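You operate a simulated robot arm through the tools that you are given. There is no shell and no other tool. Be economical: measure what you need, move in short steps, check, and stop when the job is done.

Carry out the task below with a simulated two-armed robot. There is one attempt and no reset: what you move stays moved.

JOB
Set the leading board's sliding battens to outline G24 and lock both.

Only the result counts: the job must be done as asked and must still hold three seconds after the hand-in. Knocking over, shifting, dropping, spilling or breaking anything else fails it.

ROBOT AND FRAMES
Two 7-joint arms with two-finger parallel grippers on one trunk, on a base that drives. Base frame: it is fixed to the floor where the robot stands at the start and does not move with it; the origin is under the middle of the robot, x ahead of it, y to its left, z up; the surface under the hand at the start is at about z = 0.9. Lengths are in m, angles in rad, forces in N, time in s.
The left shoulder is at the start at [0.07, 0.163, 1.195], the right one opposite. With the tool pointing down near the work surface each hand reaches from about 0.4 to 0.88 m from the robot's upright axis, wherever it stands, measured 20 degrees to its own side. Places, roughly: front batten [0.4, 0.4, 0.9]; front knob [0.4, 0.4, 1]; side batten [0.6, 0.1, 0.9]; side knob [0.6, 0.1, 1]. Payload 3.43 kg a hand.
The TCP of each hand is the grasp point between the finger pads, 0.034 m short of the fingertips. In the tool frame z runs along the fingers and y along their closing line. Largest opening 0.128 m; finger width 0.024, thickness 0.012; the body of the gripper, 0.048 by 0.13 m, starts 0.096 m behind the TCP.
Orientation is that of the tool frame in the base frame, as a unit quaternion [w, x, y, z]. With the fingers straight down and closing along the base's y, the tool's x points along the base's -x, its y along +y and its z along -z.

CONTROLS
- The arms move only by the tool step_arm. It takes "left_commands", "right_commands" or both (then of equal length, played together; a hand with none holds still); each is a list of rows, each an object of numbers (a shift or turn left out is 0, a gripper value left out holds the last): "dx", "dy", "dz": the shift along the tool's x, y, z in units of 400 mm (1.0 is 400 mm); "ax", "ay", "az": the turn, a rotation vector about the tool's x, y, z in units of 60 degrees (1.0 is 60 degrees). In form: [{"dx": .., "dy": .., "dz": .., "ax": .., "ay": .., "az": ..}, ...]. A call has 1 to 20 rows; each row is the pose to reach, as a shift and turn from the pose commanded when the call began, along the tool's axes at that moment. "left_fingers" and "right_fingers" are, for a hand that has rows, the finger opening in m, from 0 to 0.128, set as the call begins (left out, the last holds). A call with a number of a shift or a turn outside -1 to 1 is refused whole. Each row takes 0.2 s and may step no farther than 0.05 m and 0.15 rad from the row before; otherwise, or with a gripper value out of range, the whole call is refused. A pose out of reach is approached as far as the arm can. The call stops where the force on the tool passes 40 N (or 10 N more than at its start, if that is more) or the arm is blocked; 0.2 s more then pass. Each finger travels about 0.153 m/s and halts on what it meets, pressing with about 36 N; the grip force reading is that of the motor and also rises with nothing between the fingers. The clock runs only during rows and for 0.2 s after the last one: add rows that repeat a pose to give the fingers time. The reply holds the time, the measured pose of the TCP, the force on the tool along the base axes, the opening and the grip force, in the units named above and with some noise, with the torque about the TCP (base axes, N m) and any sound that the robot's microphone picked up.
- Cameras (640 x 400 px; columns grow to the right, rows downward): "scene" is now at [0.1271, 0.05, 1.4339]; the picture's right is [0.53, -0.85, 0.00], its down [-0.39, -0.25, -0.88] and it looks along [0.75, 0.47, -0.47] (base axes); focal length 286 px, centre (320, 200). "left" rides on the left gripper at [0.076, 0.011, -0.16] in its tool frame; the picture's right is [-0.15, 0.99, 0.00], its down [-0.88, -0.13, -0.46] and it looks along [-0.45, -0.07, 0.89] (tool axes); focal length 234 px, centre (320, 200). "right" rides on the right gripper at [0.076, -0.011, -0.16] in its tool frame; the picture's right is [0.15, 0.99, 0.00], its down [-0.88, 0.13, -0.46] and it looks along [-0.45, 0.07, 0.89] (tool axes); focal length 234 px, centre (320, 200). There is no depth. A picture from a camera that has moved, and an enlarged one, comes with that camera's place and axes in the base frame and with its lens.
- capture(camera): a new picture of that camera. It takes no simulated time.
- move_column(by): slides the trunk up (or, below 0, down) by that many m; the arms and the scene camera ride with it, the base frame stays. It gives what a move gives, with no picture.
- steer(legs): drives the robot by 1 to 6 legs, each [ahead, left, turn to the left] in m, m and rad, along the robot's own axes; the way and the turn of a leg run together, so that a leg with both is an arc; at most 1.5 m and 3.142 rad a leg. The arms and the cameras ride along, it lands a little off, and it stops where it bumps. It gives what a move gives.
- pan_tilt(pan, tilt): turns the head with the scene camera to pan (to the left, within 1.501 rad either way) and tilt (down, from -0.506 to 1.204), counted from straight ahead of the robot. It gives what a move gives.
- inspect(camera, box): a new picture of the part [left, top, right, bottom] of that camera's present view, enlarged. It takes no simulated time.
- sign_off(): hands the job in; it is judged then, once.

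Work in short steps. Places have to be worked out from the pictures, the camera data and where the tool is seen: move nearer, look again, correct. Check each grasp and each placing, and mend what went wrong. You have 120 turns and 88 pictures in all, those below and enlarged ones among them. Open the grippers and draw the arms clear of the work before you hand the job in, unless the task says otherwise; then end with one line.

The tools are called after "Call:" by a JSON object that holds its "fn" and its "kwargs". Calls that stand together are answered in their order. step_arm: Moves the arms, as the interface text tells. Its arguments: {"type":"object","properties":{"left_commands":{"type":"array"},"left_fingers":{"type":"number"},"right_commands":{"type":"array"},"right_fingers":{"type":"number"}},"required":[]} The other tools are called the same way: move_column (by) slides the trunk up or down; steer (legs) drives the base; pan_tilt (pan, tilt) turns the head that bears the scene camera; capture (camera) takes a picture; inspect (camera, box) takes an enlarged picture of a part of a camera's view; sign_off () hands the job in.

At the start:

```text
time_s: 0.0
left_eef_pos: [0.4306, 0.5047, 1.2481]
left_ee_rot: [0.0, -0.001, 1.0, 0.0]
left_contact_force: [0.7, -0.3, -0.6]
left_moment: [0.03, -0.03, 0.03]
left_width: 0.1279
left_finger_force: 0.0
right_eef_pos: [0.4378, 0.0545, 1.3094]
right_ee_rot: [0.0, 0.0, 1.0, 0.0]
right_contact_force: [0.4, 0.5, 0.9]
right_moment: [0.02, -0.01, -0.01]
right_width: 0.1279
right_finger_force: 0.1
trunk travel left (down, up): [-0.675, 0.265]
robot x, y, heading: [0.0003, 0.001, -0.002]
head pan, tilt: [0.564, 0.485]
```

scene: 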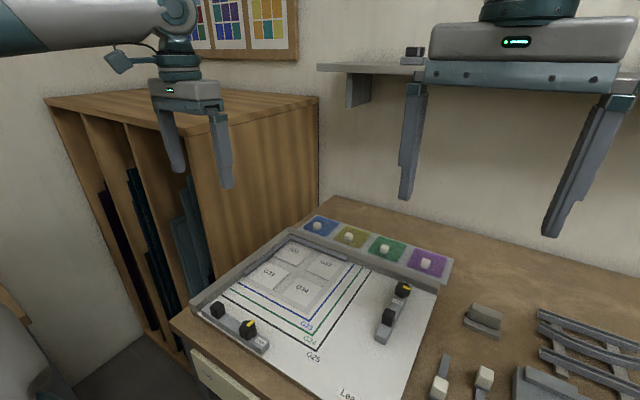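
right: 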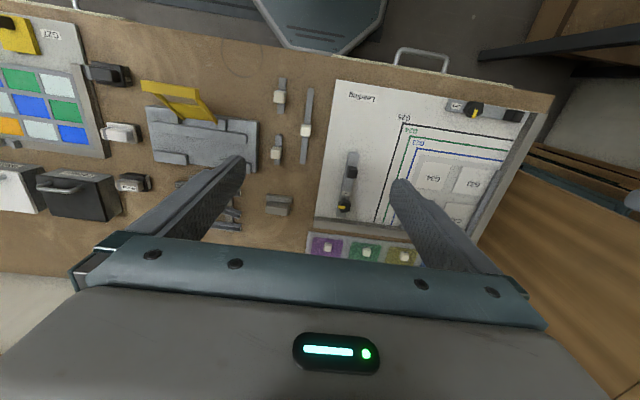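
left: 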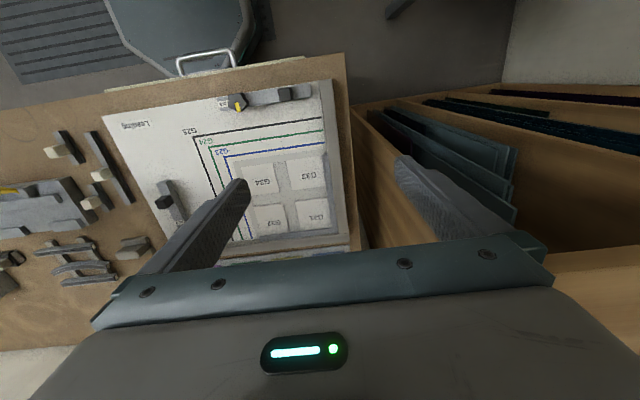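

The pictures show the board with two sliding battens and nested outlines. I'll take enlarged views to read the labels and the knobs.

Call:
{"fn": "inspect", "kwargs": {"camera": "scene", "box": [180, 200, 460, 400]}}

Call:
{"fn": "inspect", "kwargs": {"camera": "left", "box": [90, 60, 370, 250]}}

Call:
{"fn": "inspect", "kwargs": {"camera": "right", "box": [300, 60, 560, 260]}}

```text
2.00 times, centred on (320, 300) of scene
camera zoom: at [0.1271, 0.05, 1.4339], right [0.53, -0.85, 0.0], down [-0.39, -0.25, -0.88], along [0.75, 0.47, -0.47], focal length 571 px, centre (320, 0)
```

zoom: 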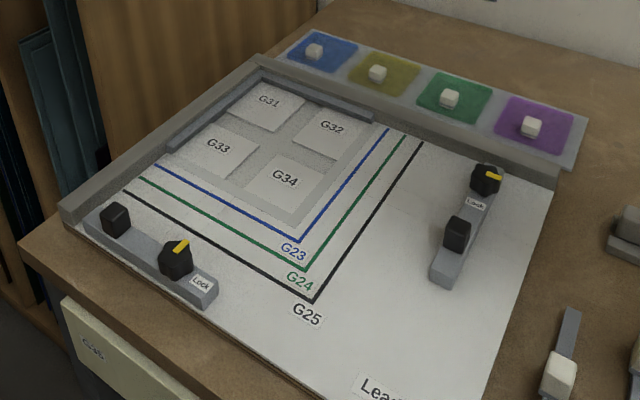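

```text
2.11 times, centred on (230, 155) of left
camera zoom: at [0.3538, 0.5164, 1.4082], right [0.15, 0.99, 0.0], down [0.88, -0.13, 0.46], along [0.45, -0.07, -0.89], focal length 493 px, centre (510, 295)
```

zoom: 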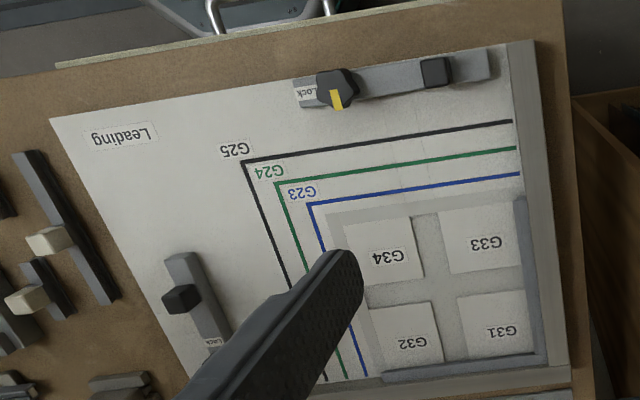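

```text
2.00 times, centred on (430, 160) of right
camera zoom: at [0.3623, 0.0434, 1.4685], right [-0.15, 0.99, 0.0], down [0.88, 0.13, 0.46], along [0.45, 0.07, -0.89], focal length 468 px, centre (100, 280)
```

zoom: 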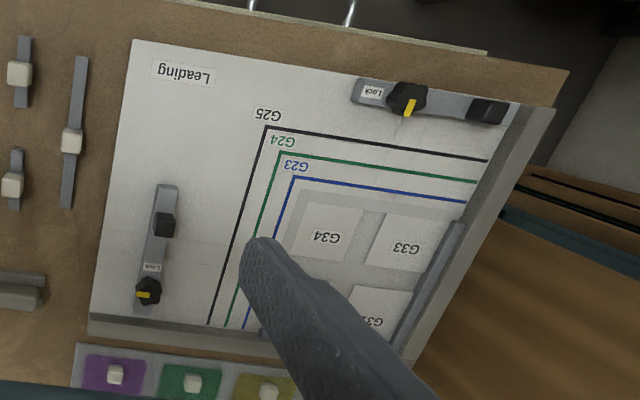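

The green G24 lines lie near x≈0.44 and y≈0.265. The side batten's handle is at about (0.53, 0.15) and the front one's at about (0.365, 0.45). I'll bring the right hand over the side batten for a closer look.

Call:
{"fn": "step_arm", "kwargs": {"right_commands": [{"dx": -0.035, "dy": 0.04, "dz": 0.08}, {"dx": -0.07, "dy": 0.08, "dz": 0.16}, {"dx": -0.105, "dy": 0.12, "dz": 0.24}, {"dx": -0.14, "dy": 0.16, "dz": 0.32}, {"dx": -0.17, "dy": 0.2, "dz": 0.4}, {"dx": -0.17, "dy": 0.2375, "dz": 0.46}], "right_fingers": 0.06}}

Call:
{"fn": "capture", "kwargs": {"camera": "right"}}

Call:
{"fn": "capture", "kwargs": {"camera": "scene"}}

```text
time_s: 1.4
left_eef_pos: [0.4306, 0.5059, 1.2485]
left_ee_rot: [0.0, 0.0, 1.0, -0.001]
left_contact_force: [0.5, 0.2, 0.6]
left_moment: [-0.02, -0.03, -0.02]
left_width: 0.128
left_finger_force: 0.1
right_eef_pos: [0.5066, 0.1509, 1.125]
right_ee_rot: [0.0, 0.0, 1.0, 0.0]
right_contact_force: [0.9, 0.1, -1.0]
right_moment: [0.02, -0.02, 0.02]
right_width: 0.0602
right_finger_force: 0.2
trunk travel left (down, up): [-0.675, 0.265]
robot x, y, heading: [-0.0004, 0.0031, -0.002]
head pan, tilt: [0.564, 0.485]
```

```text
81 pictures are left
camera right: at [0.4314, 0.1393, 1.2835], right [-0.15, 0.99, 0.0], down [0.88, 0.13, 0.46], along [0.45, 0.07, -0.89], focal length 234 px, centre (320, 200)
```

right: 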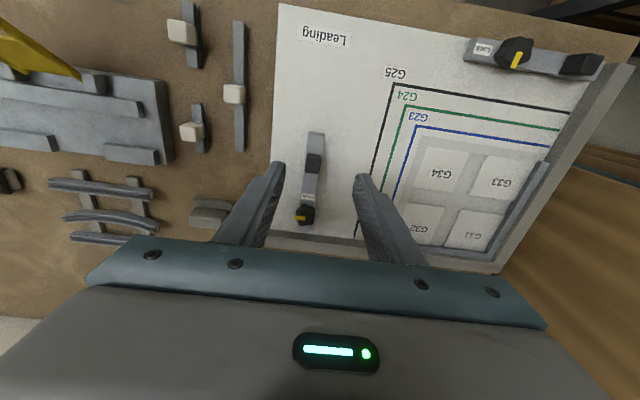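

```text
80 pictures are left
camera scene: at [0.1271, 0.0509, 1.4339], right [0.53, -0.85, 0.0], down [-0.39, -0.25, -0.88], along [0.75, 0.47, -0.47], focal length 286 px, centre (320, 200)
```

scene: 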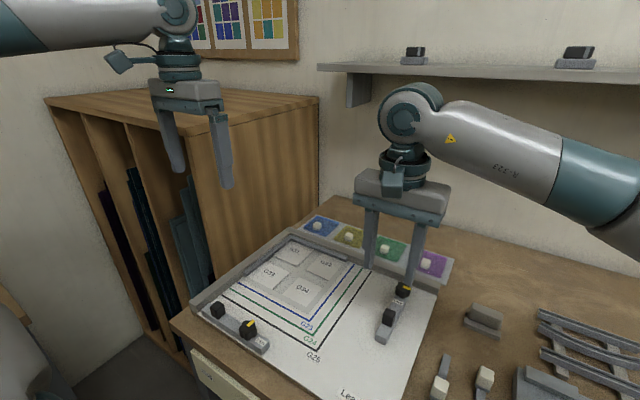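

The handle reads at about (0.539, 0.148). I'll enlarge it to get sizes.

Call:
{"fn": "inspect", "kwargs": {"camera": "right", "box": [260, 70, 460, 250]}}

```text
2.22 times, centred on (360, 160) of right
camera zoom: at [0.4314, 0.1393, 1.2835], right [-0.15, 0.99, 0.0], down [0.88, 0.13, 0.46], along [0.45, 0.07, -0.89], focal length 520 px, centre (231, 289)
```

zoom: 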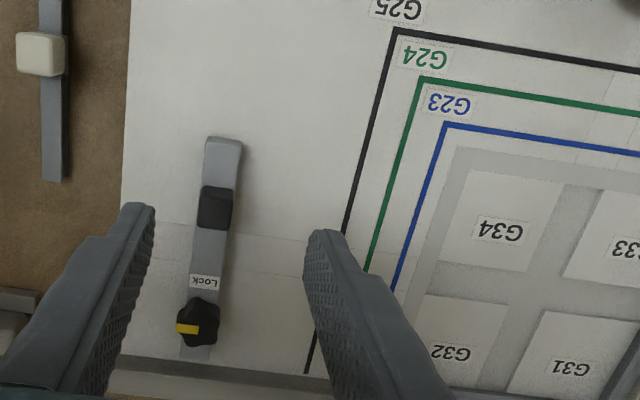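

Handle centre is about (0.538, 0.146), with the knob about 0.089 m beyond it. I'll go down partway and check alignment.

Call:
{"fn": "step_arm", "kwargs": {"right_commands": [{"dx": -0.04, "dy": -0.006, "dz": 0.09}, {"dx": -0.08, "dy": -0.0125, "dz": 0.17}, {"dx": -0.08, "dy": -0.0125, "dz": 0.25}, {"dx": -0.08, "dy": -0.0125, "dz": 0.25}]}}

Call:
{"fn": "capture", "kwargs": {"camera": "right"}}

Call:
{"fn": "inspect", "kwargs": {"camera": "scene", "box": [300, 220, 480, 350]}}

```text
time_s: 2.4
left_eef_pos: [0.4299, 0.5051, 1.2472]
left_ee_rot: [0.001, -0.001, 1.0, 0.0]
left_contact_force: [0.4, -0.1, -0.9]
left_moment: [-0.02, -0.02, -0.02]
left_width: 0.1278
left_finger_force: 0.1
right_eef_pos: [0.5389, 0.1459, 1.0246]
right_ee_rot: [0.0, 0.0, 1.0, -0.001]
right_contact_force: [-0.4, -0.3, 0.0]
right_moment: [0.02, 0.01, -0.01]
right_width: 0.06
right_finger_force: 0.2
trunk travel left (down, up): [-0.675, 0.265]
robot x, y, heading: [0.0006, -0.0023, -0.002]
head pan, tilt: [0.564, 0.485]
```

```text
78 pictures are left
camera right: at [0.4632, 0.1337, 1.1838], right [-0.15, 0.99, 0.0], down [0.88, 0.13, 0.46], along [0.45, 0.07, -0.89], focal length 234 px, centre (320, 200)
```

right: 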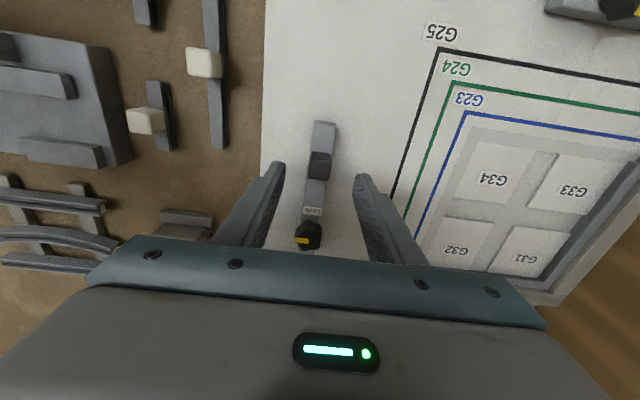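

```text
3.08 times, centred on (390, 285) of scene
camera zoom: at [0.1271, 0.0501, 1.4339], right [0.53, -0.85, 0.0], down [-0.39, -0.25, -0.88], along [0.75, 0.47, -0.47], focal length 879 px, centre (105, -62)
```

zoom: 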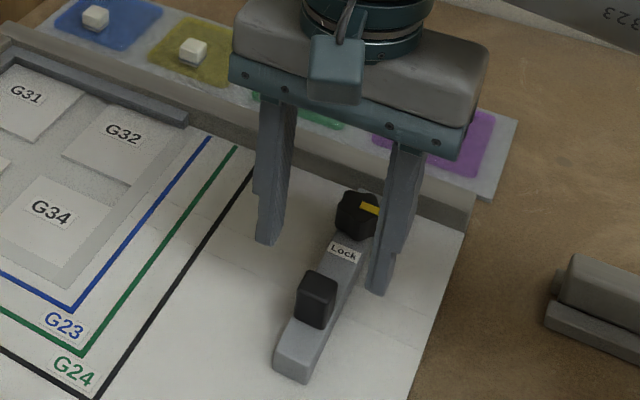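

The tool is centred over the handle. I'll lower it to TCP z≈0.978, so the tips are near 0.944, beside the handle.

Call:
{"fn": "step_arm", "kwargs": {"right_commands": [{"dz": 0.06}, {"dz": 0.116}, {"dz": 0.116}]}}

Call:
{"fn": "inspect", "kwargs": {"camera": "scene", "box": [300, 220, 480, 350]}}

```text
time_s: 3.2
left_eef_pos: [0.4309, 0.5048, 1.2478]
left_ee_rot: [0.0, -0.002, 1.0, 0.001]
left_contact_force: [0.8, 0.9, -0.2]
left_moment: [-0.02, 0.01, -0.03]
left_width: 0.1281
left_finger_force: 0.1
right_eef_pos: [0.538, 0.1437, 0.9794]
right_ee_rot: [0.0, 0.0, 1.0, 0.001]
right_contact_force: [0.8, 0.2, -0.4]
right_moment: [0.02, 0.01, 0.0]
right_width: 0.06
right_finger_force: 0.1
trunk travel left (down, up): [-0.675, 0.265]
robot x, y, heading: [-0.0009, 0.003, 0.001]
head pan, tilt: [0.564, 0.485]
```

```text
3.08 times, centred on (390, 285) of scene
camera zoom: at [0.1268, 0.0501, 1.434], right [0.53, -0.85, 0.0], down [-0.39, -0.25, -0.88], along [0.75, 0.47, -0.47], focal length 879 px, centre (105, -62)
```

zoom: 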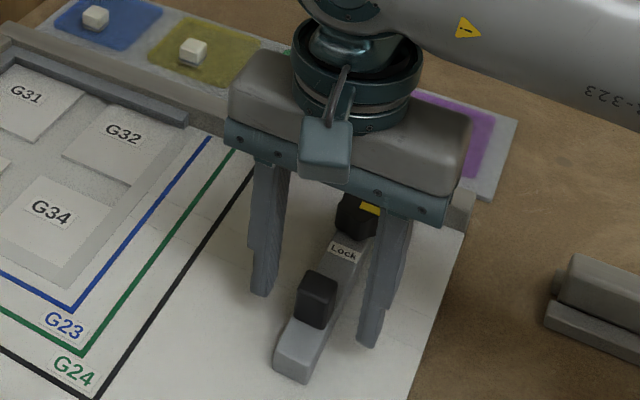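

Tips are close to handle mid-height. I'll lower another 6 mm and close on the handle.

Call:
{"fn": "step_arm", "kwargs": {"right_commands": [{"dz": 0.015}, {"dz": 0.015}, {"dz": 0.015}]}}

Call:
{"fn": "step_arm", "kwargs": {"right_commands": [{"dz": 0.0}, {"dz": 0.0}, {"dz": 0.0}], "right_fingers": 0.0}}

Call:
{"fn": "capture", "kwargs": {"camera": "right"}}

```text
time_s: 4.0
left_eef_pos: [0.4305, 0.5059, 1.2476]
left_ee_rot: [0.0, -0.001, 1.0, 0.0]
left_contact_force: [0.1, -1.4, -0.5]
left_moment: [-0.03, -0.02, 0.02]
left_width: 0.1282
left_finger_force: 0.0
right_eef_pos: [0.5375, 0.1456, 0.9735]
right_ee_rot: [0.0, 0.0, 1.0, 0.0]
right_contact_force: [-0.3, 0.2, -0.3]
right_moment: [-0.02, -0.03, 0.01]
right_width: 0.0599
right_finger_force: 0.0
trunk travel left (down, up): [-0.675, 0.265]
robot x, y, heading: [0.0014, -0.0044, 0.005]
head pan, tilt: [0.564, 0.485]
```

```text
time_s: 4.8
left_eef_pos: [0.4312, 0.5057, 1.247]
left_ee_rot: [0.0, 0.0, 1.0, 0.0]
left_contact_force: [1.0, 1.0, -0.1]
left_moment: [0.0, -0.01, 0.04]
left_width: 0.1278
left_finger_force: 0.1
right_eef_pos: [0.538, 0.1449, 0.9731]
right_ee_rot: [0.0, -0.001, 1.0, 0.0]
right_contact_force: [0.0, 3.0, -0.1]
right_moment: [0.31, -0.13, -0.08]
right_width: 0.0239
right_finger_force: 45.1
trunk travel left (down, up): [-0.675, 0.265]
robot x, y, heading: [0.0033, 0.0021, 0.0]
head pan, tilt: [0.564, 0.485]
```

```text
75 pictures are left
camera right: at [0.463, 0.1338, 1.1319], right [-0.15, 0.99, 0.0], down [0.88, 0.13, 0.46], along [0.45, 0.07, -0.89], focal length 234 px, centre (320, 200)
```

right: 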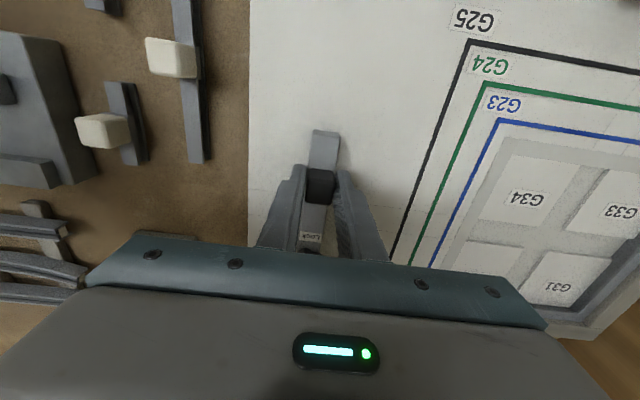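

Firm grip: the handle is 24 mm wide at y≈0.145. The green line is at y≈0.267, so I slide +y by 0.085 first and then look again.

Call:
{"fn": "step_arm", "kwargs": {"right_commands": [{"dy": 0.03}, {"dy": 0.06}, {"dy": 0.09}, {"dy": 0.12}, {"dy": 0.15}, {"dy": 0.18}, {"dy": 0.2125}, {"dy": 0.2125}]}}

Call:
{"fn": "capture", "kwargs": {"camera": "right"}}

Call:
{"fn": "inspect", "kwargs": {"camera": "right", "box": [260, 60, 400, 250]}}

Call:
{"fn": "capture", "kwargs": {"camera": "scene"}}

```text
time_s: 6.6
left_eef_pos: [0.4311, 0.5052, 1.2479]
left_ee_rot: [0.0, -0.001, 1.0, -0.001]
left_contact_force: [0.6, 0.2, 0.0]
left_moment: [0.01, 0.01, 0.02]
left_width: 0.1279
left_finger_force: 0.0
right_eef_pos: [0.5366, 0.2307, 0.9731]
right_ee_rot: [0.0, 0.0, 1.0, 0.0]
right_contact_force: [2.6, 0.4, -1.8]
right_moment: [0.16, -0.71, 0.17]
right_width: 0.0237
right_finger_force: 45.3
trunk travel left (down, up): [-0.675, 0.265]
robot x, y, heading: [-0.0023, 0.0016, -0.003]
head pan, tilt: [0.564, 0.485]
```

```text
74 pictures are left
camera right: at [0.463, 0.2185, 1.1319], right [-0.15, 0.99, 0.0], down [0.88, 0.13, 0.46], along [0.45, 0.07, -0.89], focal length 234 px, centre (320, 200)
```

right: 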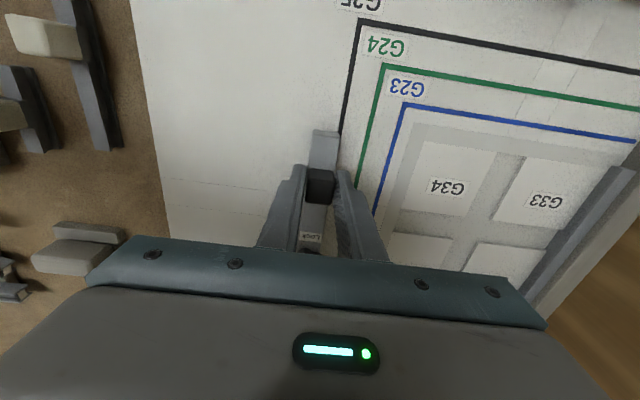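

```text
2.11 times, centred on (330, 155) of right
camera zoom: at [0.463, 0.2185, 1.1319], right [-0.15, 0.99, 0.0], down [0.88, 0.13, 0.46], along [0.45, 0.07, -0.89], focal length 493 px, centre (299, 295)
```

zoom: 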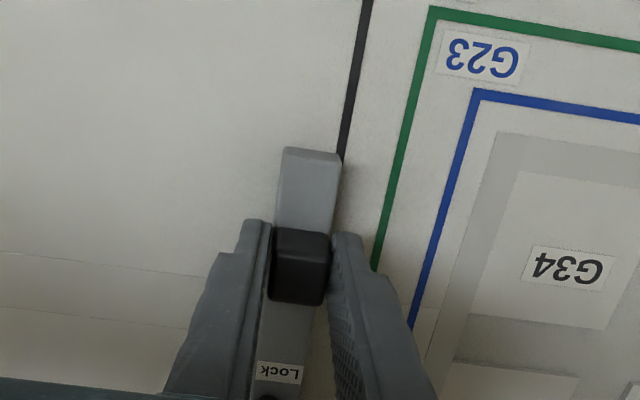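

```text
72 pictures are left
camera scene: at [0.1277, 0.05, 1.4338], right [0.53, -0.85, 0.0], down [-0.39, -0.25, -0.88], along [0.75, 0.47, -0.47], focal length 286 px, centre (320, 200)
```

scene: 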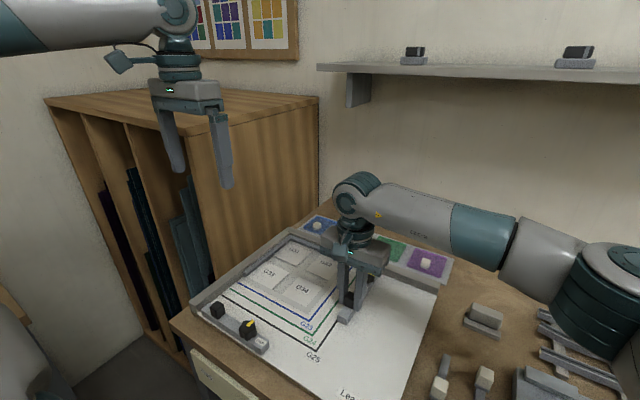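

The slide moves freely. The inner edge is at about y≈0.243 and the green line at about 0.267, so I'll move 0.020 more and recheck.

Call:
{"fn": "step_arm", "kwargs": {"right_commands": [{"dy": 0.025}, {"dy": 0.05}, {"dy": 0.05}]}}

Call:
{"fn": "inspect", "kwargs": {"camera": "right", "box": [260, 60, 400, 250]}}

Call:
{"fn": "inspect", "kwargs": {"camera": "scene", "box": [280, 220, 400, 360]}}

```text
time_s: 7.4
left_eef_pos: [0.4317, 0.5054, 1.2486]
left_ee_rot: [0.0, -0.001, 1.0, 0.0]
left_contact_force: [0.2, 0.0, -0.1]
left_moment: [0.02, 0.01, 0.01]
left_width: 0.128
left_finger_force: 0.0
right_eef_pos: [0.5372, 0.2495, 0.9732]
right_ee_rot: [-0.001, 0.0, 1.0, 0.0]
right_contact_force: [5.9, 0.5, -2.0]
right_moment: [0.0, -0.38, 0.05]
right_width: 0.0237
right_finger_force: 45.1
trunk travel left (down, up): [-0.675, 0.265]
robot x, y, heading: [0.0023, 0.0029, -0.005]
head pan, tilt: [0.564, 0.485]
```

```text
2.11 times, centred on (330, 155) of right
camera zoom: at [0.4631, 0.2374, 1.132], right [-0.15, 0.99, 0.0], down [0.88, 0.13, 0.45], along [0.45, 0.07, -0.89], focal length 493 px, centre (299, 295)
```

zoom: 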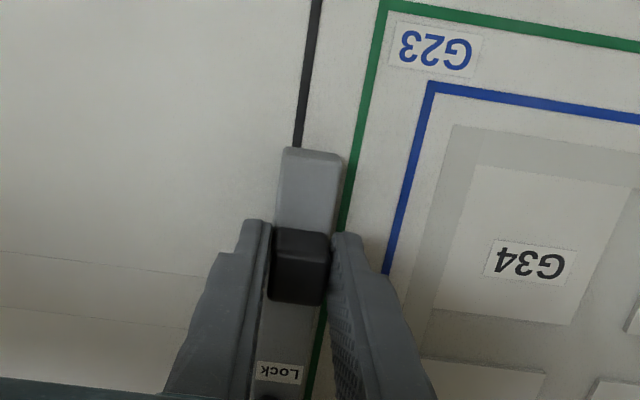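

```text
2.86 times, centred on (340, 290) of scene
camera zoom: at [0.1284, 0.0502, 1.4338], right [0.53, -0.85, 0.0], down [-0.39, -0.25, -0.88], along [0.75, 0.47, -0.47], focal length 816 px, centre (263, -57)
```

zoom: 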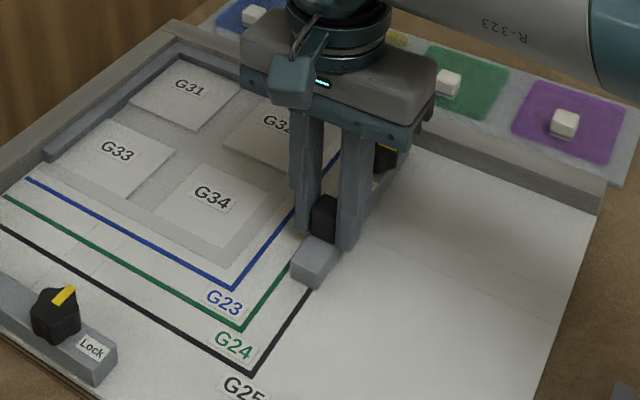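

The batten's inner edge is still slightly short of the green line, and parallax blurs the reading. I'll release, rise and view it from directly above the edge.

Call:
{"fn": "step_arm", "kwargs": {"right_commands": [{"dz": 0.0}, {"dz": 0.0}, {"dz": -0.05}, {"dz": -0.12}, {"dy": 0.06, "dz": -0.2}, {"dy": 0.06, "dz": -0.2}], "right_fingers": 0.07}}

Call:
{"fn": "inspect", "kwargs": {"camera": "right", "box": [230, 60, 400, 250]}}

```text
time_s: 8.8
left_eef_pos: [0.4309, 0.504, 1.2487]
left_ee_rot: [0.0, -0.002, 1.0, 0.0]
left_contact_force: [1.2, 0.4, 0.6]
left_moment: [0.01, 0.01, 0.0]
left_width: 0.128
left_finger_force: 0.1
right_eef_pos: [0.5365, 0.2737, 1.0531]
right_ee_rot: [-0.002, 0.0, 1.0, 0.001]
right_contact_force: [0.9, -0.4, -0.6]
right_moment: [0.03, -0.03, -0.01]
right_width: 0.0697
right_finger_force: 0.0
trunk travel left (down, up): [-0.675, 0.265]
robot x, y, heading: [-0.0003, 0.0004, 0.002]
head pan, tilt: [0.564, 0.485]
```

```text
2.11 times, centred on (315, 155) of right
camera zoom: at [0.4614, 0.2618, 1.2118], right [-0.15, 0.99, 0.0], down [0.88, 0.13, 0.45], along [0.45, 0.07, -0.89], focal length 493 px, centre (330, 295)
```

zoom: 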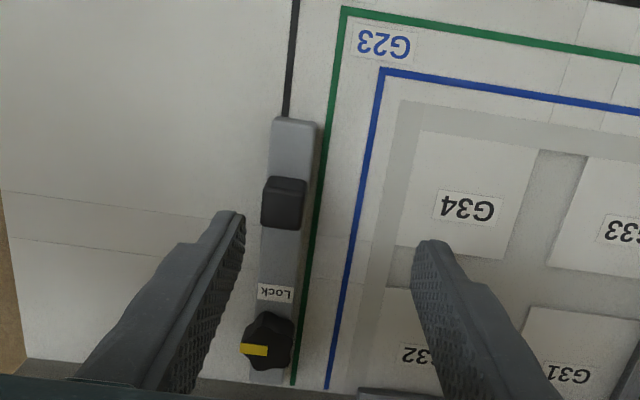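

I'll zoom in on the edge to measure the gap.

Call:
{"fn": "inspect", "kwargs": {"camera": "right", "box": [280, 100, 340, 180]}}

Call:
{"fn": "inspect", "kwargs": {"camera": "right", "box": [270, 170, 330, 250]}}

```text
5.00 times, centred on (310, 140) of right
camera zoom: at [0.4614, 0.2618, 1.2118], right [-0.15, 0.99, 0.0], down [0.88, 0.13, 0.45], along [0.45, 0.07, -0.89], focal length 1171 px, centre (370, 500)
```

zoom: 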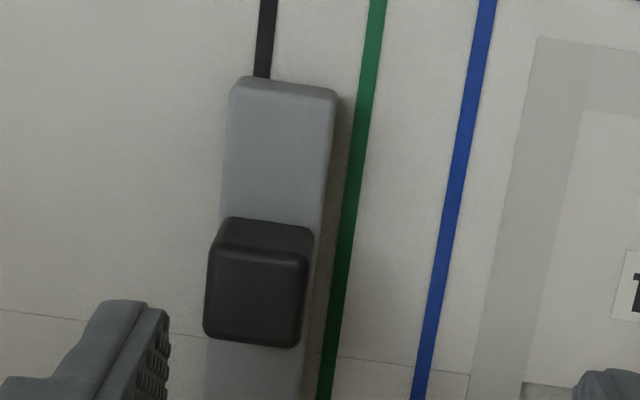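

```text
5.00 times, centred on (300, 210) of right
camera zoom: at [0.4614, 0.2618, 1.2118], right [-0.15, 0.99, 0.0], down [0.88, 0.13, 0.45], along [0.45, 0.07, -0.89], focal length 1171 px, centre (420, 150)
```

zoom: 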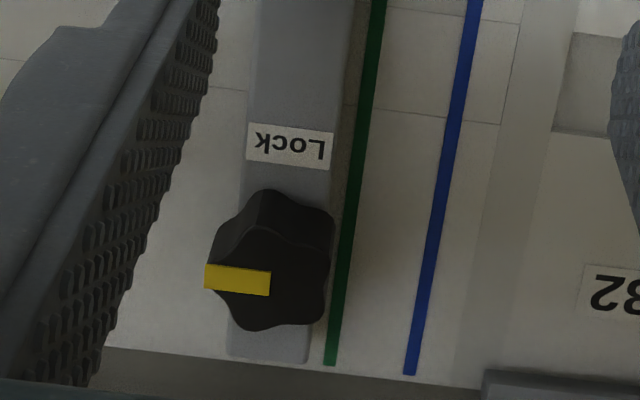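

The gap from the inner edge to the green line's centre is about 6 mm (edge ≈0.261, line ≈0.267). I'll regrasp the handle and move +6 mm.

Call:
{"fn": "step_arm", "kwargs": {"right_commands": [{"dy": -0.06, "dz": 0.05}, {"dy": -0.06, "dz": 0.15}, {"dy": -0.06, "dz": 0.2}, {"dy": -0.06, "dz": 0.2}]}}

Call:
{"fn": "step_arm", "kwargs": {"right_commands": [{"dz": 0.0}, {"dz": 0.0}, {"dz": 0.0}, {"dy": 0.008}, {"dy": 0.015}, {"dy": 0.015}], "right_fingers": 0.0}}

Call:
{"fn": "step_arm", "kwargs": {"right_commands": [{"dz": 0.0}, {"dz": 0.0}, {"dz": -0.05}, {"dz": -0.12}, {"dy": 0.04, "dz": -0.2}, {"dy": 0.04, "dz": -0.2}], "right_fingers": 0.07}}

Call:
{"fn": "inspect", "kwargs": {"camera": "right", "box": [280, 100, 340, 180]}}

Call:
{"fn": "inspect", "kwargs": {"camera": "right", "box": [270, 170, 330, 250]}}

```text
time_s: 9.8
left_eef_pos: [0.4301, 0.5043, 1.2488]
left_ee_rot: [0.001, -0.002, 1.0, 0.0]
left_contact_force: [-0.8, -0.2, 1.0]
left_moment: [0.01, 0.02, -0.02]
left_width: 0.1279
left_finger_force: 0.0
right_eef_pos: [0.5367, 0.2489, 0.9736]
right_ee_rot: [0.0, 0.0, 1.0, -0.001]
right_contact_force: [0.7, 0.3, -0.3]
right_moment: [0.04, 0.03, 0.01]
right_width: 0.07
right_finger_force: 0.1
trunk travel left (down, up): [-0.675, 0.265]
robot x, y, heading: [0.0013, -0.0025, 0.005]
head pan, tilt: [0.564, 0.485]
```

```text
time_s: 11.2
left_eef_pos: [0.4309, 0.5056, 1.2486]
left_ee_rot: [0.001, 0.0, 1.0, 0.0]
left_contact_force: [-0.3, 0.1, 0.3]
left_moment: [0.0, 0.0, 0.03]
left_width: 0.1281
left_finger_force: 0.0
right_eef_pos: [0.5357, 0.2568, 0.9734]
right_ee_rot: [0.0, -0.001, 1.0, 0.0]
right_contact_force: [-6.3, -0.1, -10.2]
right_moment: [-0.03, -0.61, -0.54]
right_width: 0.0238
right_finger_force: 44.9
trunk travel left (down, up): [-0.675, 0.265]
robot x, y, heading: [0.0024, 0.0009, -0.001]
head pan, tilt: [0.564, 0.485]
```

```text
time_s: 12.6
left_eef_pos: [0.4309, 0.5031, 1.249]
left_ee_rot: [0.0, -0.001, 1.0, 0.0]
left_contact_force: [0.4, -0.8, -0.7]
left_moment: [-0.01, 0.01, -0.02]
left_width: 0.128
left_finger_force: 0.1
right_eef_pos: [0.5364, 0.2724, 1.0542]
right_ee_rot: [0.0, 0.0, 1.0, 0.0]
right_contact_force: [0.1, -0.7, 0.1]
right_moment: [0.03, 0.04, 0.03]
right_width: 0.0702
right_finger_force: 0.1
trunk travel left (down, up): [-0.675, 0.265]
robot x, y, heading: [-0.0038, -0.0005, -0.001]
head pan, tilt: [0.564, 0.485]
```

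```text
5.00 times, centred on (310, 140) of right
camera zoom: at [0.4615, 0.2605, 1.2123], right [-0.15, 0.99, 0.0], down [0.88, 0.13, 0.45], along [0.45, 0.07, -0.89], focal length 1171 px, centre (370, 500)
```

zoom: 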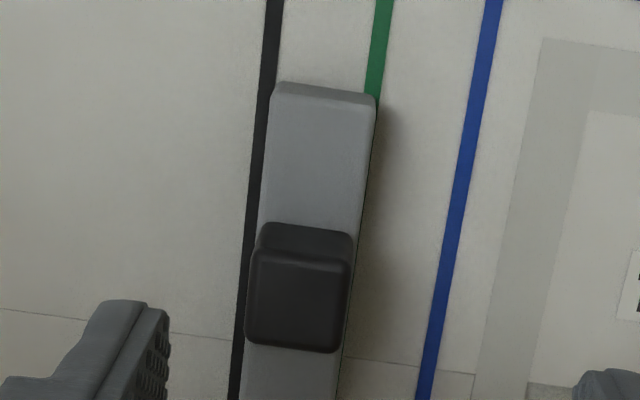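

```text
5.00 times, centred on (300, 210) of right
camera zoom: at [0.4615, 0.2605, 1.2123], right [-0.15, 0.99, 0.0], down [0.88, 0.13, 0.45], along [0.45, 0.07, -0.89], focal length 1171 px, centre (420, 150)
```

zoom: 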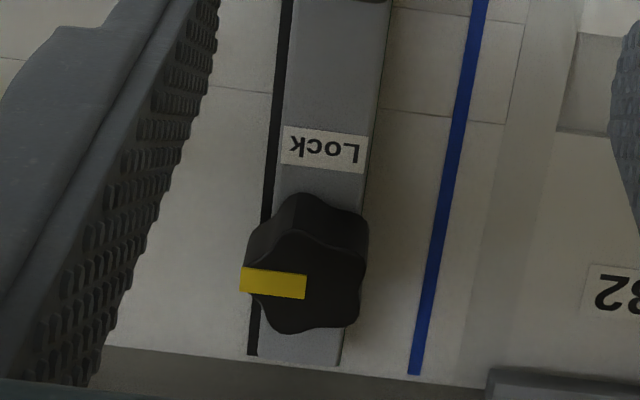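

The inner edge now sits on the green line. Next I'll lock the side knob, at about (0.627, 0.256), so I move the right hand above it.

Call:
{"fn": "step_arm", "kwargs": {"right_commands": [{"dx": -0.11, "dy": -0.02}, {"dx": -0.226, "dy": -0.04}, {"dx": -0.226, "dy": -0.04, "dz": 0.06}, {"dx": -0.226, "dy": -0.04, "dz": 0.06}], "right_fingers": 0.06}}

Call:
{"fn": "inspect", "kwargs": {"camera": "right", "box": [240, 100, 400, 240]}}

Call:
{"fn": "inspect", "kwargs": {"camera": "scene", "box": [300, 220, 420, 340]}}

```text
time_s: 13.6
left_eef_pos: [0.4306, 0.5047, 1.2471]
left_ee_rot: [0.0, -0.001, 1.0, 0.0]
left_contact_force: [-0.9, 0.1, -0.9]
left_moment: [0.02, 0.01, 0.0]
left_width: 0.1279
left_finger_force: 0.2
right_eef_pos: [0.631, 0.2444, 1.0363]
right_ee_rot: [-0.001, 0.001, 1.0, 0.0]
right_contact_force: [0.2, -0.2, 0.7]
right_moment: [-0.04, -0.01, -0.01]
right_width: 0.0604
right_finger_force: 0.0
right hand out of reach, approached as far as the arm can: row 2, 3, 4
trunk travel left (down, up): [-0.675, 0.265]
robot x, y, heading: [-0.0009, -0.0001, 0.001]
head pan, tilt: [0.564, 0.485]
```

```text
2.86 times, centred on (320, 170) of right
camera zoom: at [0.5562, 0.2316, 1.1943], right [-0.15, 0.99, 0.0], down [0.88, 0.13, 0.46], along [0.45, 0.07, -0.89], focal length 669 px, centre (320, 286)
```

zoom: 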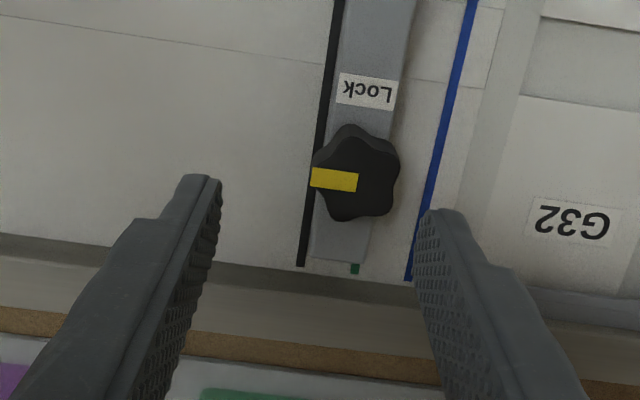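

```text
3.33 times, centred on (360, 280) of scene
camera zoom: at [0.1268, 0.0503, 1.434], right [0.53, -0.85, 0.0], down [-0.39, -0.25, -0.88], along [0.75, 0.47, -0.47], focal length 952 px, centre (187, -67)
```

zoom: 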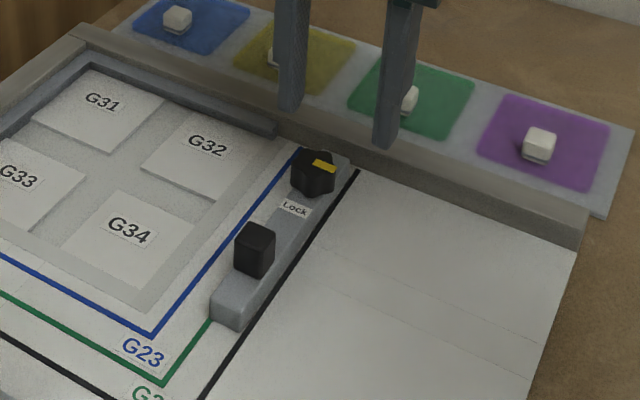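

The right hand can't reach that knob here, so the left hand will turn it. I'll withdraw the right hand up and away first.

Call:
{"fn": "step_arm", "kwargs": {"right_commands": [{"dz": -0.1}, {"dz": -0.2}, {"dx": 0.05, "dy": -0.08, "dz": -0.25}, {"dx": 0.1, "dy": -0.16, "dz": -0.3}, {"dx": 0.15, "dy": -0.24, "dz": -0.35}, {"dx": 0.2, "dy": -0.32, "dz": -0.4}, {"dx": 0.25, "dy": -0.4, "dz": -0.45}, {"dx": 0.3, "dy": -0.48, "dz": -0.5}, {"dx": 0.35, "dy": -0.56, "dz": -0.5}, {"dx": 0.4, "dy": -0.64, "dz": -0.5}, {"dx": 0.45, "dy": -0.72, "dz": -0.5}]}}

```text
time_s: 16.0
left_eef_pos: [0.4298, 0.5032, 1.2483]
left_ee_rot: [0.001, -0.001, 1.0, 0.001]
left_contact_force: [-0.6, -0.6, 1.0]
left_moment: [0.02, -0.01, -0.01]
left_width: 0.1279
left_finger_force: 0.0
right_eef_pos: [0.4511, -0.0454, 1.2378]
right_ee_rot: [0.0, 0.0, 1.0, 0.001]
right_contact_force: [-0.4, -0.2, -0.1]
right_moment: [0.05, -0.03, 0.02]
right_width: 0.0601
right_finger_force: 0.1
right hand out of reach, approached as far as the arm can: row 1, 2
trunk travel left (down, up): [-0.675, 0.265]
robot x, y, heading: [-0.0001, 0.0036, 0.001]
head pan, tilt: [0.564, 0.485]
```

Right hand is clear. Now I move the left hand over the side batten, with its camera above the inner edge.

Call:
{"fn": "step_arm", "kwargs": {"left_commands": [{"dx": -0.04, "dy": -0.08, "dz": 0.05}, {"dx": -0.08, "dy": -0.16, "dz": 0.1}, {"dx": -0.12, "dy": -0.24, "dz": 0.15}, {"dx": -0.16, "dy": -0.32, "dz": 0.2}, {"dx": -0.2, "dy": -0.4, "dz": 0.25}, {"dx": -0.24, "dy": -0.48, "dz": 0.3}, {"dx": -0.28, "dy": -0.56, "dz": 0.36}, {"dx": -0.32, "dy": -0.6225, "dz": 0.42}, {"dx": -0.35, "dy": -0.6225, "dz": 0.47}, {"dx": -0.35, "dy": -0.6225, "dz": 0.47}], "left_fingers": 0.06}}

Call:
{"fn": "inspect", "kwargs": {"camera": "left", "box": [270, 110, 350, 180]}}

Call:
{"fn": "inspect", "kwargs": {"camera": "left", "box": [270, 160, 370, 240]}}

```text
time_s: 18.2
left_eef_pos: [0.5693, 0.2544, 1.0606]
left_ee_rot: [0.001, 0.0, 1.0, 0.001]
left_contact_force: [-1.1, 0.2, 0.6]
left_moment: [0.02, -0.01, -0.02]
left_width: 0.0599
left_finger_force: 0.1
right_eef_pos: [0.4511, -0.0441, 1.2377]
right_ee_rot: [0.0, 0.0, 1.0, 0.0]
right_contact_force: [-0.7, -0.1, -0.2]
right_moment: [0.01, -0.04, -0.01]
right_width: 0.0601
right_finger_force: 0.1
trunk travel left (down, up): [-0.675, 0.265]
robot x, y, heading: [-0.0029, -0.0001, 0.0]
head pan, tilt: [0.564, 0.485]
```

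```text
5.71 times, centred on (310, 145) of left
camera zoom: at [0.4936, 0.2657, 1.2201], right [0.15, 0.99, 0.0], down [0.88, -0.13, 0.46], along [0.45, -0.07, -0.89], focal length 1338 px, centre (377, 514)
```

zoom: 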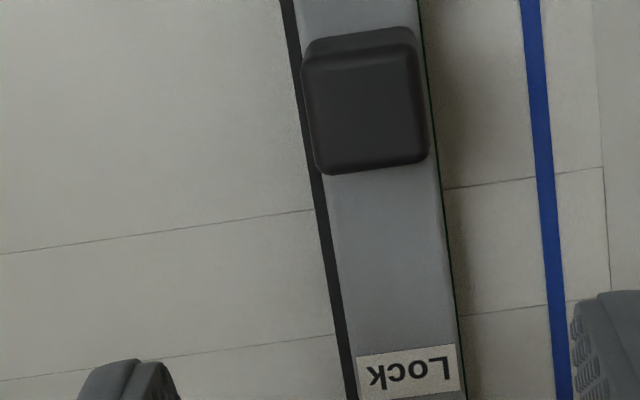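

```text
5.00 times, centred on (320, 200) of left
camera zoom: at [0.4936, 0.2657, 1.2201], right [0.15, 0.99, 0.0], down [0.88, -0.13, 0.46], along [0.45, -0.07, -0.89], focal length 1171 px, centre (320, 200)
```

zoom: 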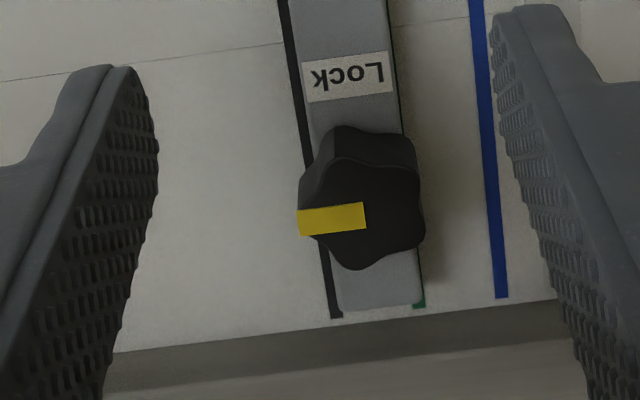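

The green sliver at the batten end shows the edge lies on the line. The knob centre triangulates to about (0.625, 0.256, top ≈0.97), so I move over it.

Call:
{"fn": "step_arm", "kwargs": {"left_commands": [{"dx": -0.07}, {"dx": -0.1375}, {"dx": -0.1375, "dz": 0.07}, {"dx": -0.1375, "dz": 0.07}]}}

Call:
{"fn": "capture", "kwargs": {"camera": "left"}}

Call:
{"fn": "inspect", "kwargs": {"camera": "scene", "box": [300, 200, 420, 320]}}

```text
time_s: 19.2
left_eef_pos: [0.6255, 0.255, 1.0341]
left_ee_rot: [0.0, -0.002, 1.0, 0.0]
left_contact_force: [0.1, -0.3, 0.2]
left_moment: [-0.04, 0.03, 0.02]
left_width: 0.0597
left_finger_force: 0.1
right_eef_pos: [0.4509, -0.0439, 1.2371]
right_ee_rot: [0.001, 0.0, 1.0, 0.0]
right_contact_force: [0.5, -0.4, 0.3]
right_moment: [-0.01, -0.04, 0.0]
right_width: 0.06
right_finger_force: 0.1
trunk travel left (down, up): [-0.675, 0.265]
robot x, y, heading: [-0.0028, 0.0003, -0.003]
head pan, tilt: [0.564, 0.485]
```

```text
60 pictures are left
camera left: at [0.5489, 0.266, 1.1943], right [0.15, 0.99, 0.0], down [0.88, -0.13, 0.46], along [0.45, -0.07, -0.89], focal length 234 px, centre (320, 200)
```

left: 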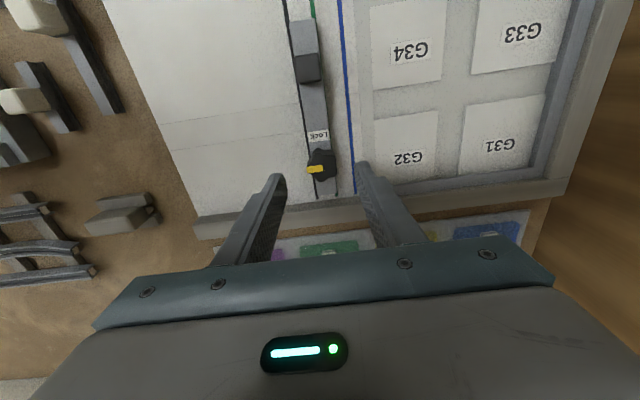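

```text
3.33 times, centred on (360, 260) of scene
camera zoom: at [0.127, 0.0497, 1.434], right [0.53, -0.85, 0.0], down [-0.39, -0.25, -0.88], along [0.75, 0.47, -0.47], focal length 952 px, centre (187, 0)
```

zoom: 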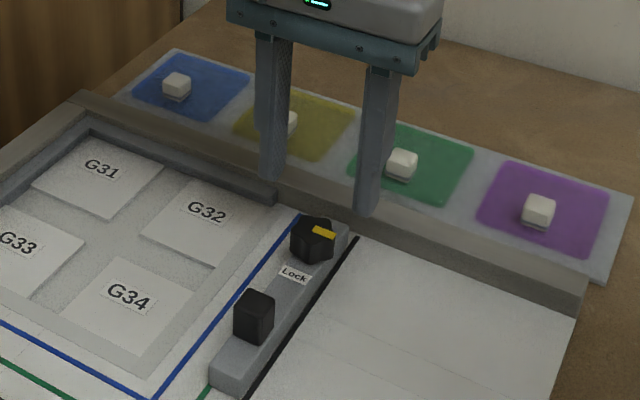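

Knob is at about (0.6235, 0.2565). I'll make a small correction and descend around it.

Call:
{"fn": "step_arm", "kwargs": {"left_commands": [{"dx": 0.005, "dy": 0.003, "dz": 0.05}, {"dx": 0.005, "dy": 0.003, "dz": 0.1}, {"dx": 0.005, "dy": 0.003, "dz": 0.14}, {"dx": 0.005, "dy": 0.003, "dz": 0.14}]}}

Call:
{"fn": "capture", "kwargs": {"camera": "left"}}

Call:
{"fn": "inspect", "kwargs": {"camera": "scene", "box": [300, 200, 420, 320]}}

```text
time_s: 20.2
left_eef_pos: [0.6246, 0.2565, 0.976]
left_ee_rot: [0.0, 0.0, 1.0, 0.001]
left_contact_force: [0.7, -0.6, 0.1]
left_moment: [0.02, 0.01, -0.01]
left_width: 0.0601
left_finger_force: 0.1
right_eef_pos: [0.4513, -0.0439, 1.2393]
right_ee_rot: [0.0, 0.0, 1.0, 0.001]
right_contact_force: [0.0, 0.3, -0.2]
right_moment: [-0.02, 0.02, 0.01]
right_width: 0.06
right_finger_force: 0.0
trunk travel left (down, up): [-0.675, 0.265]
robot x, y, heading: [-0.0027, 0.0006, 0.006]
head pan, tilt: [0.564, 0.485]
```

```text
58 pictures are left
camera left: at [0.5462, 0.2672, 1.1362], right [0.15, 0.99, 0.0], down [0.88, -0.13, 0.46], along [0.45, -0.07, -0.89], focal length 234 px, centre (320, 200)
```

left: 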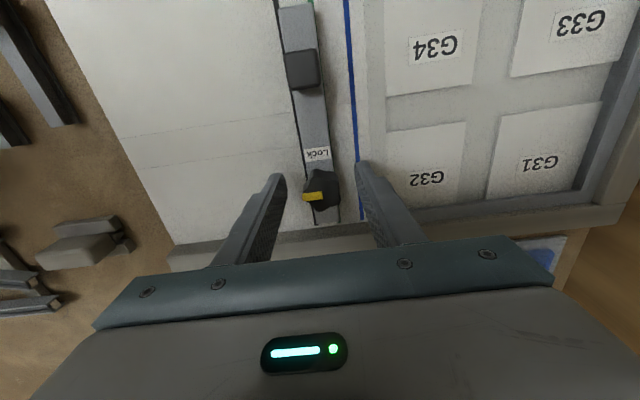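

```text
3.33 times, centred on (360, 260) of scene
camera zoom: at [0.1269, 0.0499, 1.434], right [0.53, -0.85, 0.0], down [-0.39, -0.25, -0.88], along [0.75, 0.47, -0.47], focal length 952 px, centre (187, 0)
```

zoom: 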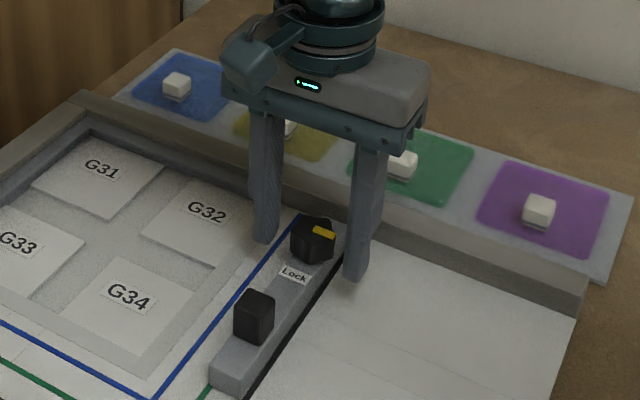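

Fingers straddle the knob. Closing on it.

Call:
{"fn": "step_arm", "kwargs": {"left_commands": [{"dz": 0.0}, {"dz": 0.0}, {"dz": 0.0}], "left_fingers": 0.0}}

Call:
{"fn": "inspect", "kwargs": {"camera": "left", "box": [260, 120, 380, 240]}}

```text
time_s: 21.0
left_eef_pos: [0.6222, 0.2567, 0.9777]
left_ee_rot: [0.0, -0.001, 1.0, 0.0]
left_contact_force: [-1.7, -0.9, -1.3]
left_moment: [-0.05, -0.27, -0.08]
left_width: 0.0315
left_finger_force: 45.0
right_eef_pos: [0.4514, -0.0438, 1.2371]
right_ee_rot: [0.0, -0.001, 1.0, -0.001]
right_contact_force: [0.1, 0.5, -0.3]
right_moment: [0.0, -0.03, -0.05]
right_width: 0.0603
right_finger_force: 0.0
trunk travel left (down, up): [-0.675, 0.265]
robot x, y, heading: [0.0026, -0.0003, 0.0]
head pan, tilt: [0.564, 0.485]
```

```text
3.33 times, centred on (320, 180) of left
camera zoom: at [0.5463, 0.2672, 1.1362], right [0.15, 0.99, 0.0], down [0.88, -0.13, 0.46], along [0.45, -0.07, -0.89], focal length 781 px, centre (320, 267)
```

zoom: 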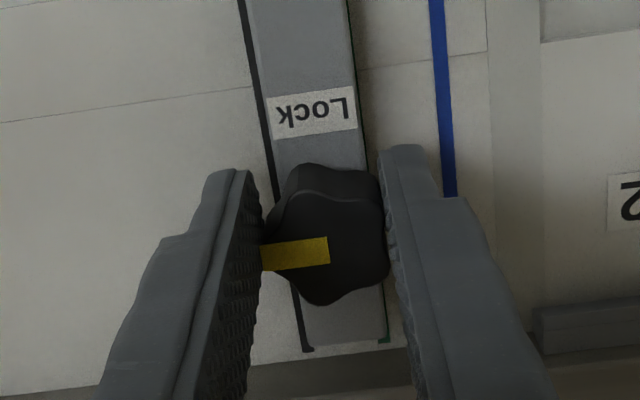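

Good grip (31 mm). I'll turn clockwise (seen from above) toward the "Lock" label, 30° first, and watch the torque.

Call:
{"fn": "step_arm", "kwargs": {"left_commands": [{"az": 0.1}, {"az": 0.2}, {"az": 0.3}, {"az": 0.4}, {"az": 0.5}]}}

Call:
{"fn": "inspect", "kwargs": {"camera": "left", "box": [260, 120, 380, 240]}}

```text
time_s: 22.2
left_eef_pos: [0.6233, 0.2582, 0.9763]
left_ee_rot: [0.0, 0.26, 0.966, 0.0]
left_contact_force: [-5.6, 1.7, -2.0]
left_moment: [0.01, -0.22, -0.03]
left_width: 0.0317
left_finger_force: 45.0
right_eef_pos: [0.4501, -0.044, 1.2371]
right_ee_rot: [0.0, 0.0, 1.0, 0.0]
right_contact_force: [0.4, 0.5, 0.2]
right_moment: [-0.01, -0.01, -0.02]
right_width: 0.0599
right_finger_force: 0.1
trunk travel left (down, up): [-0.675, 0.265]
robot x, y, heading: [-0.0019, 0.0008, -0.003]
head pan, tilt: [0.564, 0.485]
```

```text
3.33 times, centred on (320, 180) of left
camera zoom: at [0.5625, 0.3056, 1.1363], right [0.62, 0.78, 0.0], down [0.7, -0.55, 0.46], along [0.36, -0.28, -0.89], focal length 781 px, centre (320, 267)
```

zoom: 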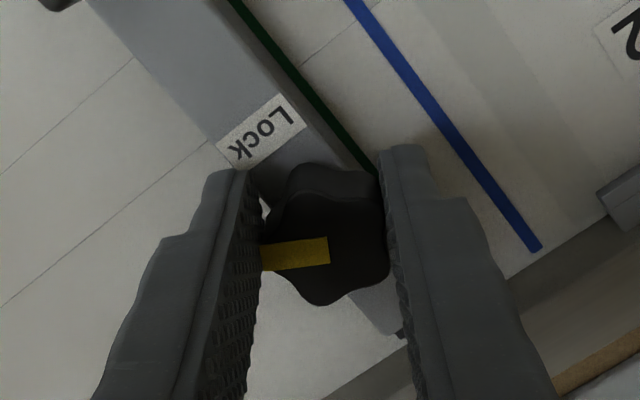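

The knob turns freely with the hand. Continuing another 60°.

Call:
{"fn": "step_arm", "kwargs": {"left_commands": [{"az": 0.1}, {"az": 0.2}, {"az": 0.3}, {"az": 0.4}, {"az": 0.5}, {"az": 0.6}, {"az": 0.7}, {"az": 0.8}, {"az": 0.9}, {"az": 1.0}, {"az": 1.0}]}}

Call:
{"fn": "inspect", "kwargs": {"camera": "left", "box": [260, 120, 380, 240]}}

Call:
{"fn": "capture", "kwargs": {"camera": "scene"}}

```text
time_s: 24.6
left_eef_pos: [0.6291, 0.2573, 0.9759]
left_ee_rot: [0.002, 0.707, 0.707, 0.001]
left_contact_force: [31.9, 6.8, 11.4]
left_moment: [0.44, -0.84, 0.21]
left_width: 0.0315
left_finger_force: 45.0
right_eef_pos: [0.4552, -0.0434, 1.2354]
right_ee_rot: [-0.001, 0.0, 1.0, 0.0]
right_contact_force: [0.1, 1.0, -0.5]
right_moment: [-0.03, 0.01, 0.0]
right_width: 0.0599
right_finger_force: 0.1
trunk travel left (down, up): [-0.675, 0.265]
robot x, y, heading: [-0.0005, -0.0018, 0.004]
head pan, tilt: [0.564, 0.485]
```

```text
3.33 times, centred on (320, 180) of left
camera zoom: at [0.6385, 0.3338, 1.1362], right [0.99, -0.15, 0.0], down [-0.13, -0.88, 0.46], along [-0.06, -0.45, -0.89], focal length 781 px, centre (320, 267)
```

zoom: 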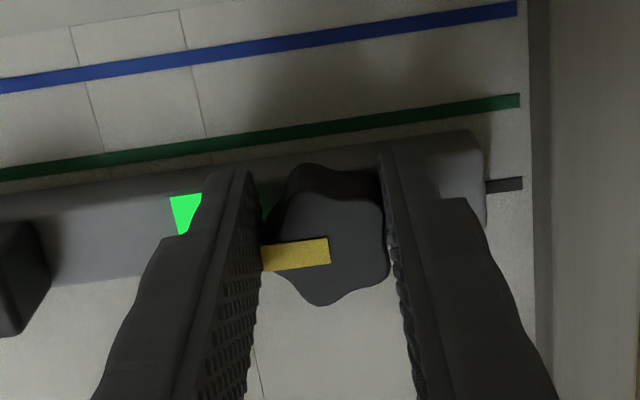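

```text
53 pictures are left
camera scene: at [0.1312, 0.0506, 1.4337], right [0.53, -0.85, 0.0], down [-0.4, -0.25, -0.88], along [0.75, 0.47, -0.47], focal length 286 px, centre (320, 200)
```

scene: 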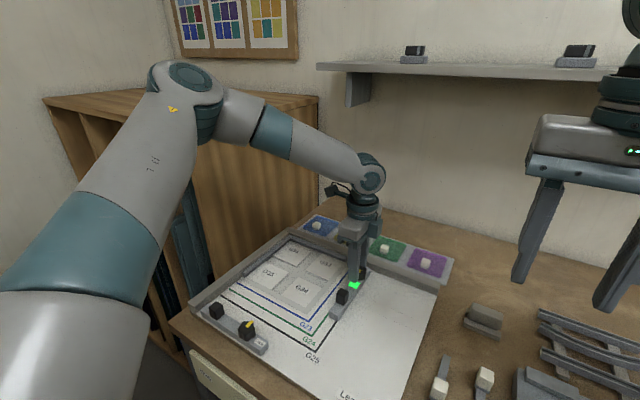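

The label turned green, so the side knob is locked. Some side force remains, so I release gently and rise.

Call:
{"fn": "step_arm", "kwargs": {"left_commands": [{"dz": 0.0}, {"dz": 0.0}, {"dz": -0.03}, {"dz": -0.1}, {"dz": -0.2}, {"dz": -0.2}], "left_fingers": 0.05}}

Call:
{"fn": "inspect", "kwargs": {"camera": "left", "box": [220, 80, 420, 240]}}

Call:
{"fn": "inspect", "kwargs": {"camera": "scene", "box": [290, 220, 410, 340]}}

```text
time_s: 26.0
left_eef_pos: [0.6243, 0.2595, 1.0569]
left_ee_rot: [0.0, 0.707, 0.707, 0.0]
left_contact_force: [0.1, -0.3, 0.1]
left_moment: [0.0, -0.01, -0.03]
left_width: 0.0499
left_finger_force: 0.0
right_eef_pos: [0.4525, -0.0435, 1.2368]
right_ee_rot: [-0.001, 0.0, 1.0, 0.0]
right_contact_force: [0.5, -0.4, -0.9]
right_moment: [0.02, 0.01, -0.01]
right_width: 0.0598
right_finger_force: 0.0
trunk travel left (down, up): [-0.675, 0.265]
robot x, y, heading: [0.0034, 0.0035, -0.002]
head pan, tilt: [0.564, 0.485]
```

```text
2.50 times, centred on (320, 160) of left
camera zoom: at [0.6339, 0.3349, 1.2162], right [0.99, -0.15, 0.0], down [-0.13, -0.88, 0.46], along [-0.07, -0.45, -0.89], focal length 585 px, centre (320, 300)
```

zoom: 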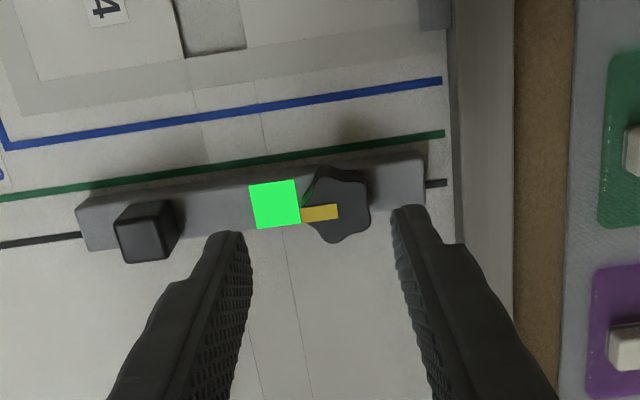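

```text
3.33 times, centred on (350, 280) of scene
camera zoom: at [0.128, 0.0502, 1.4338], right [0.53, -0.85, 0.0], down [-0.39, -0.25, -0.88], along [0.75, 0.47, -0.47], focal length 952 px, centre (220, -67)
```

zoom: 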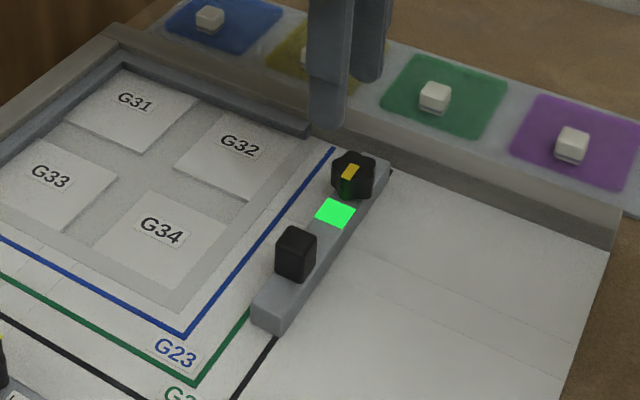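

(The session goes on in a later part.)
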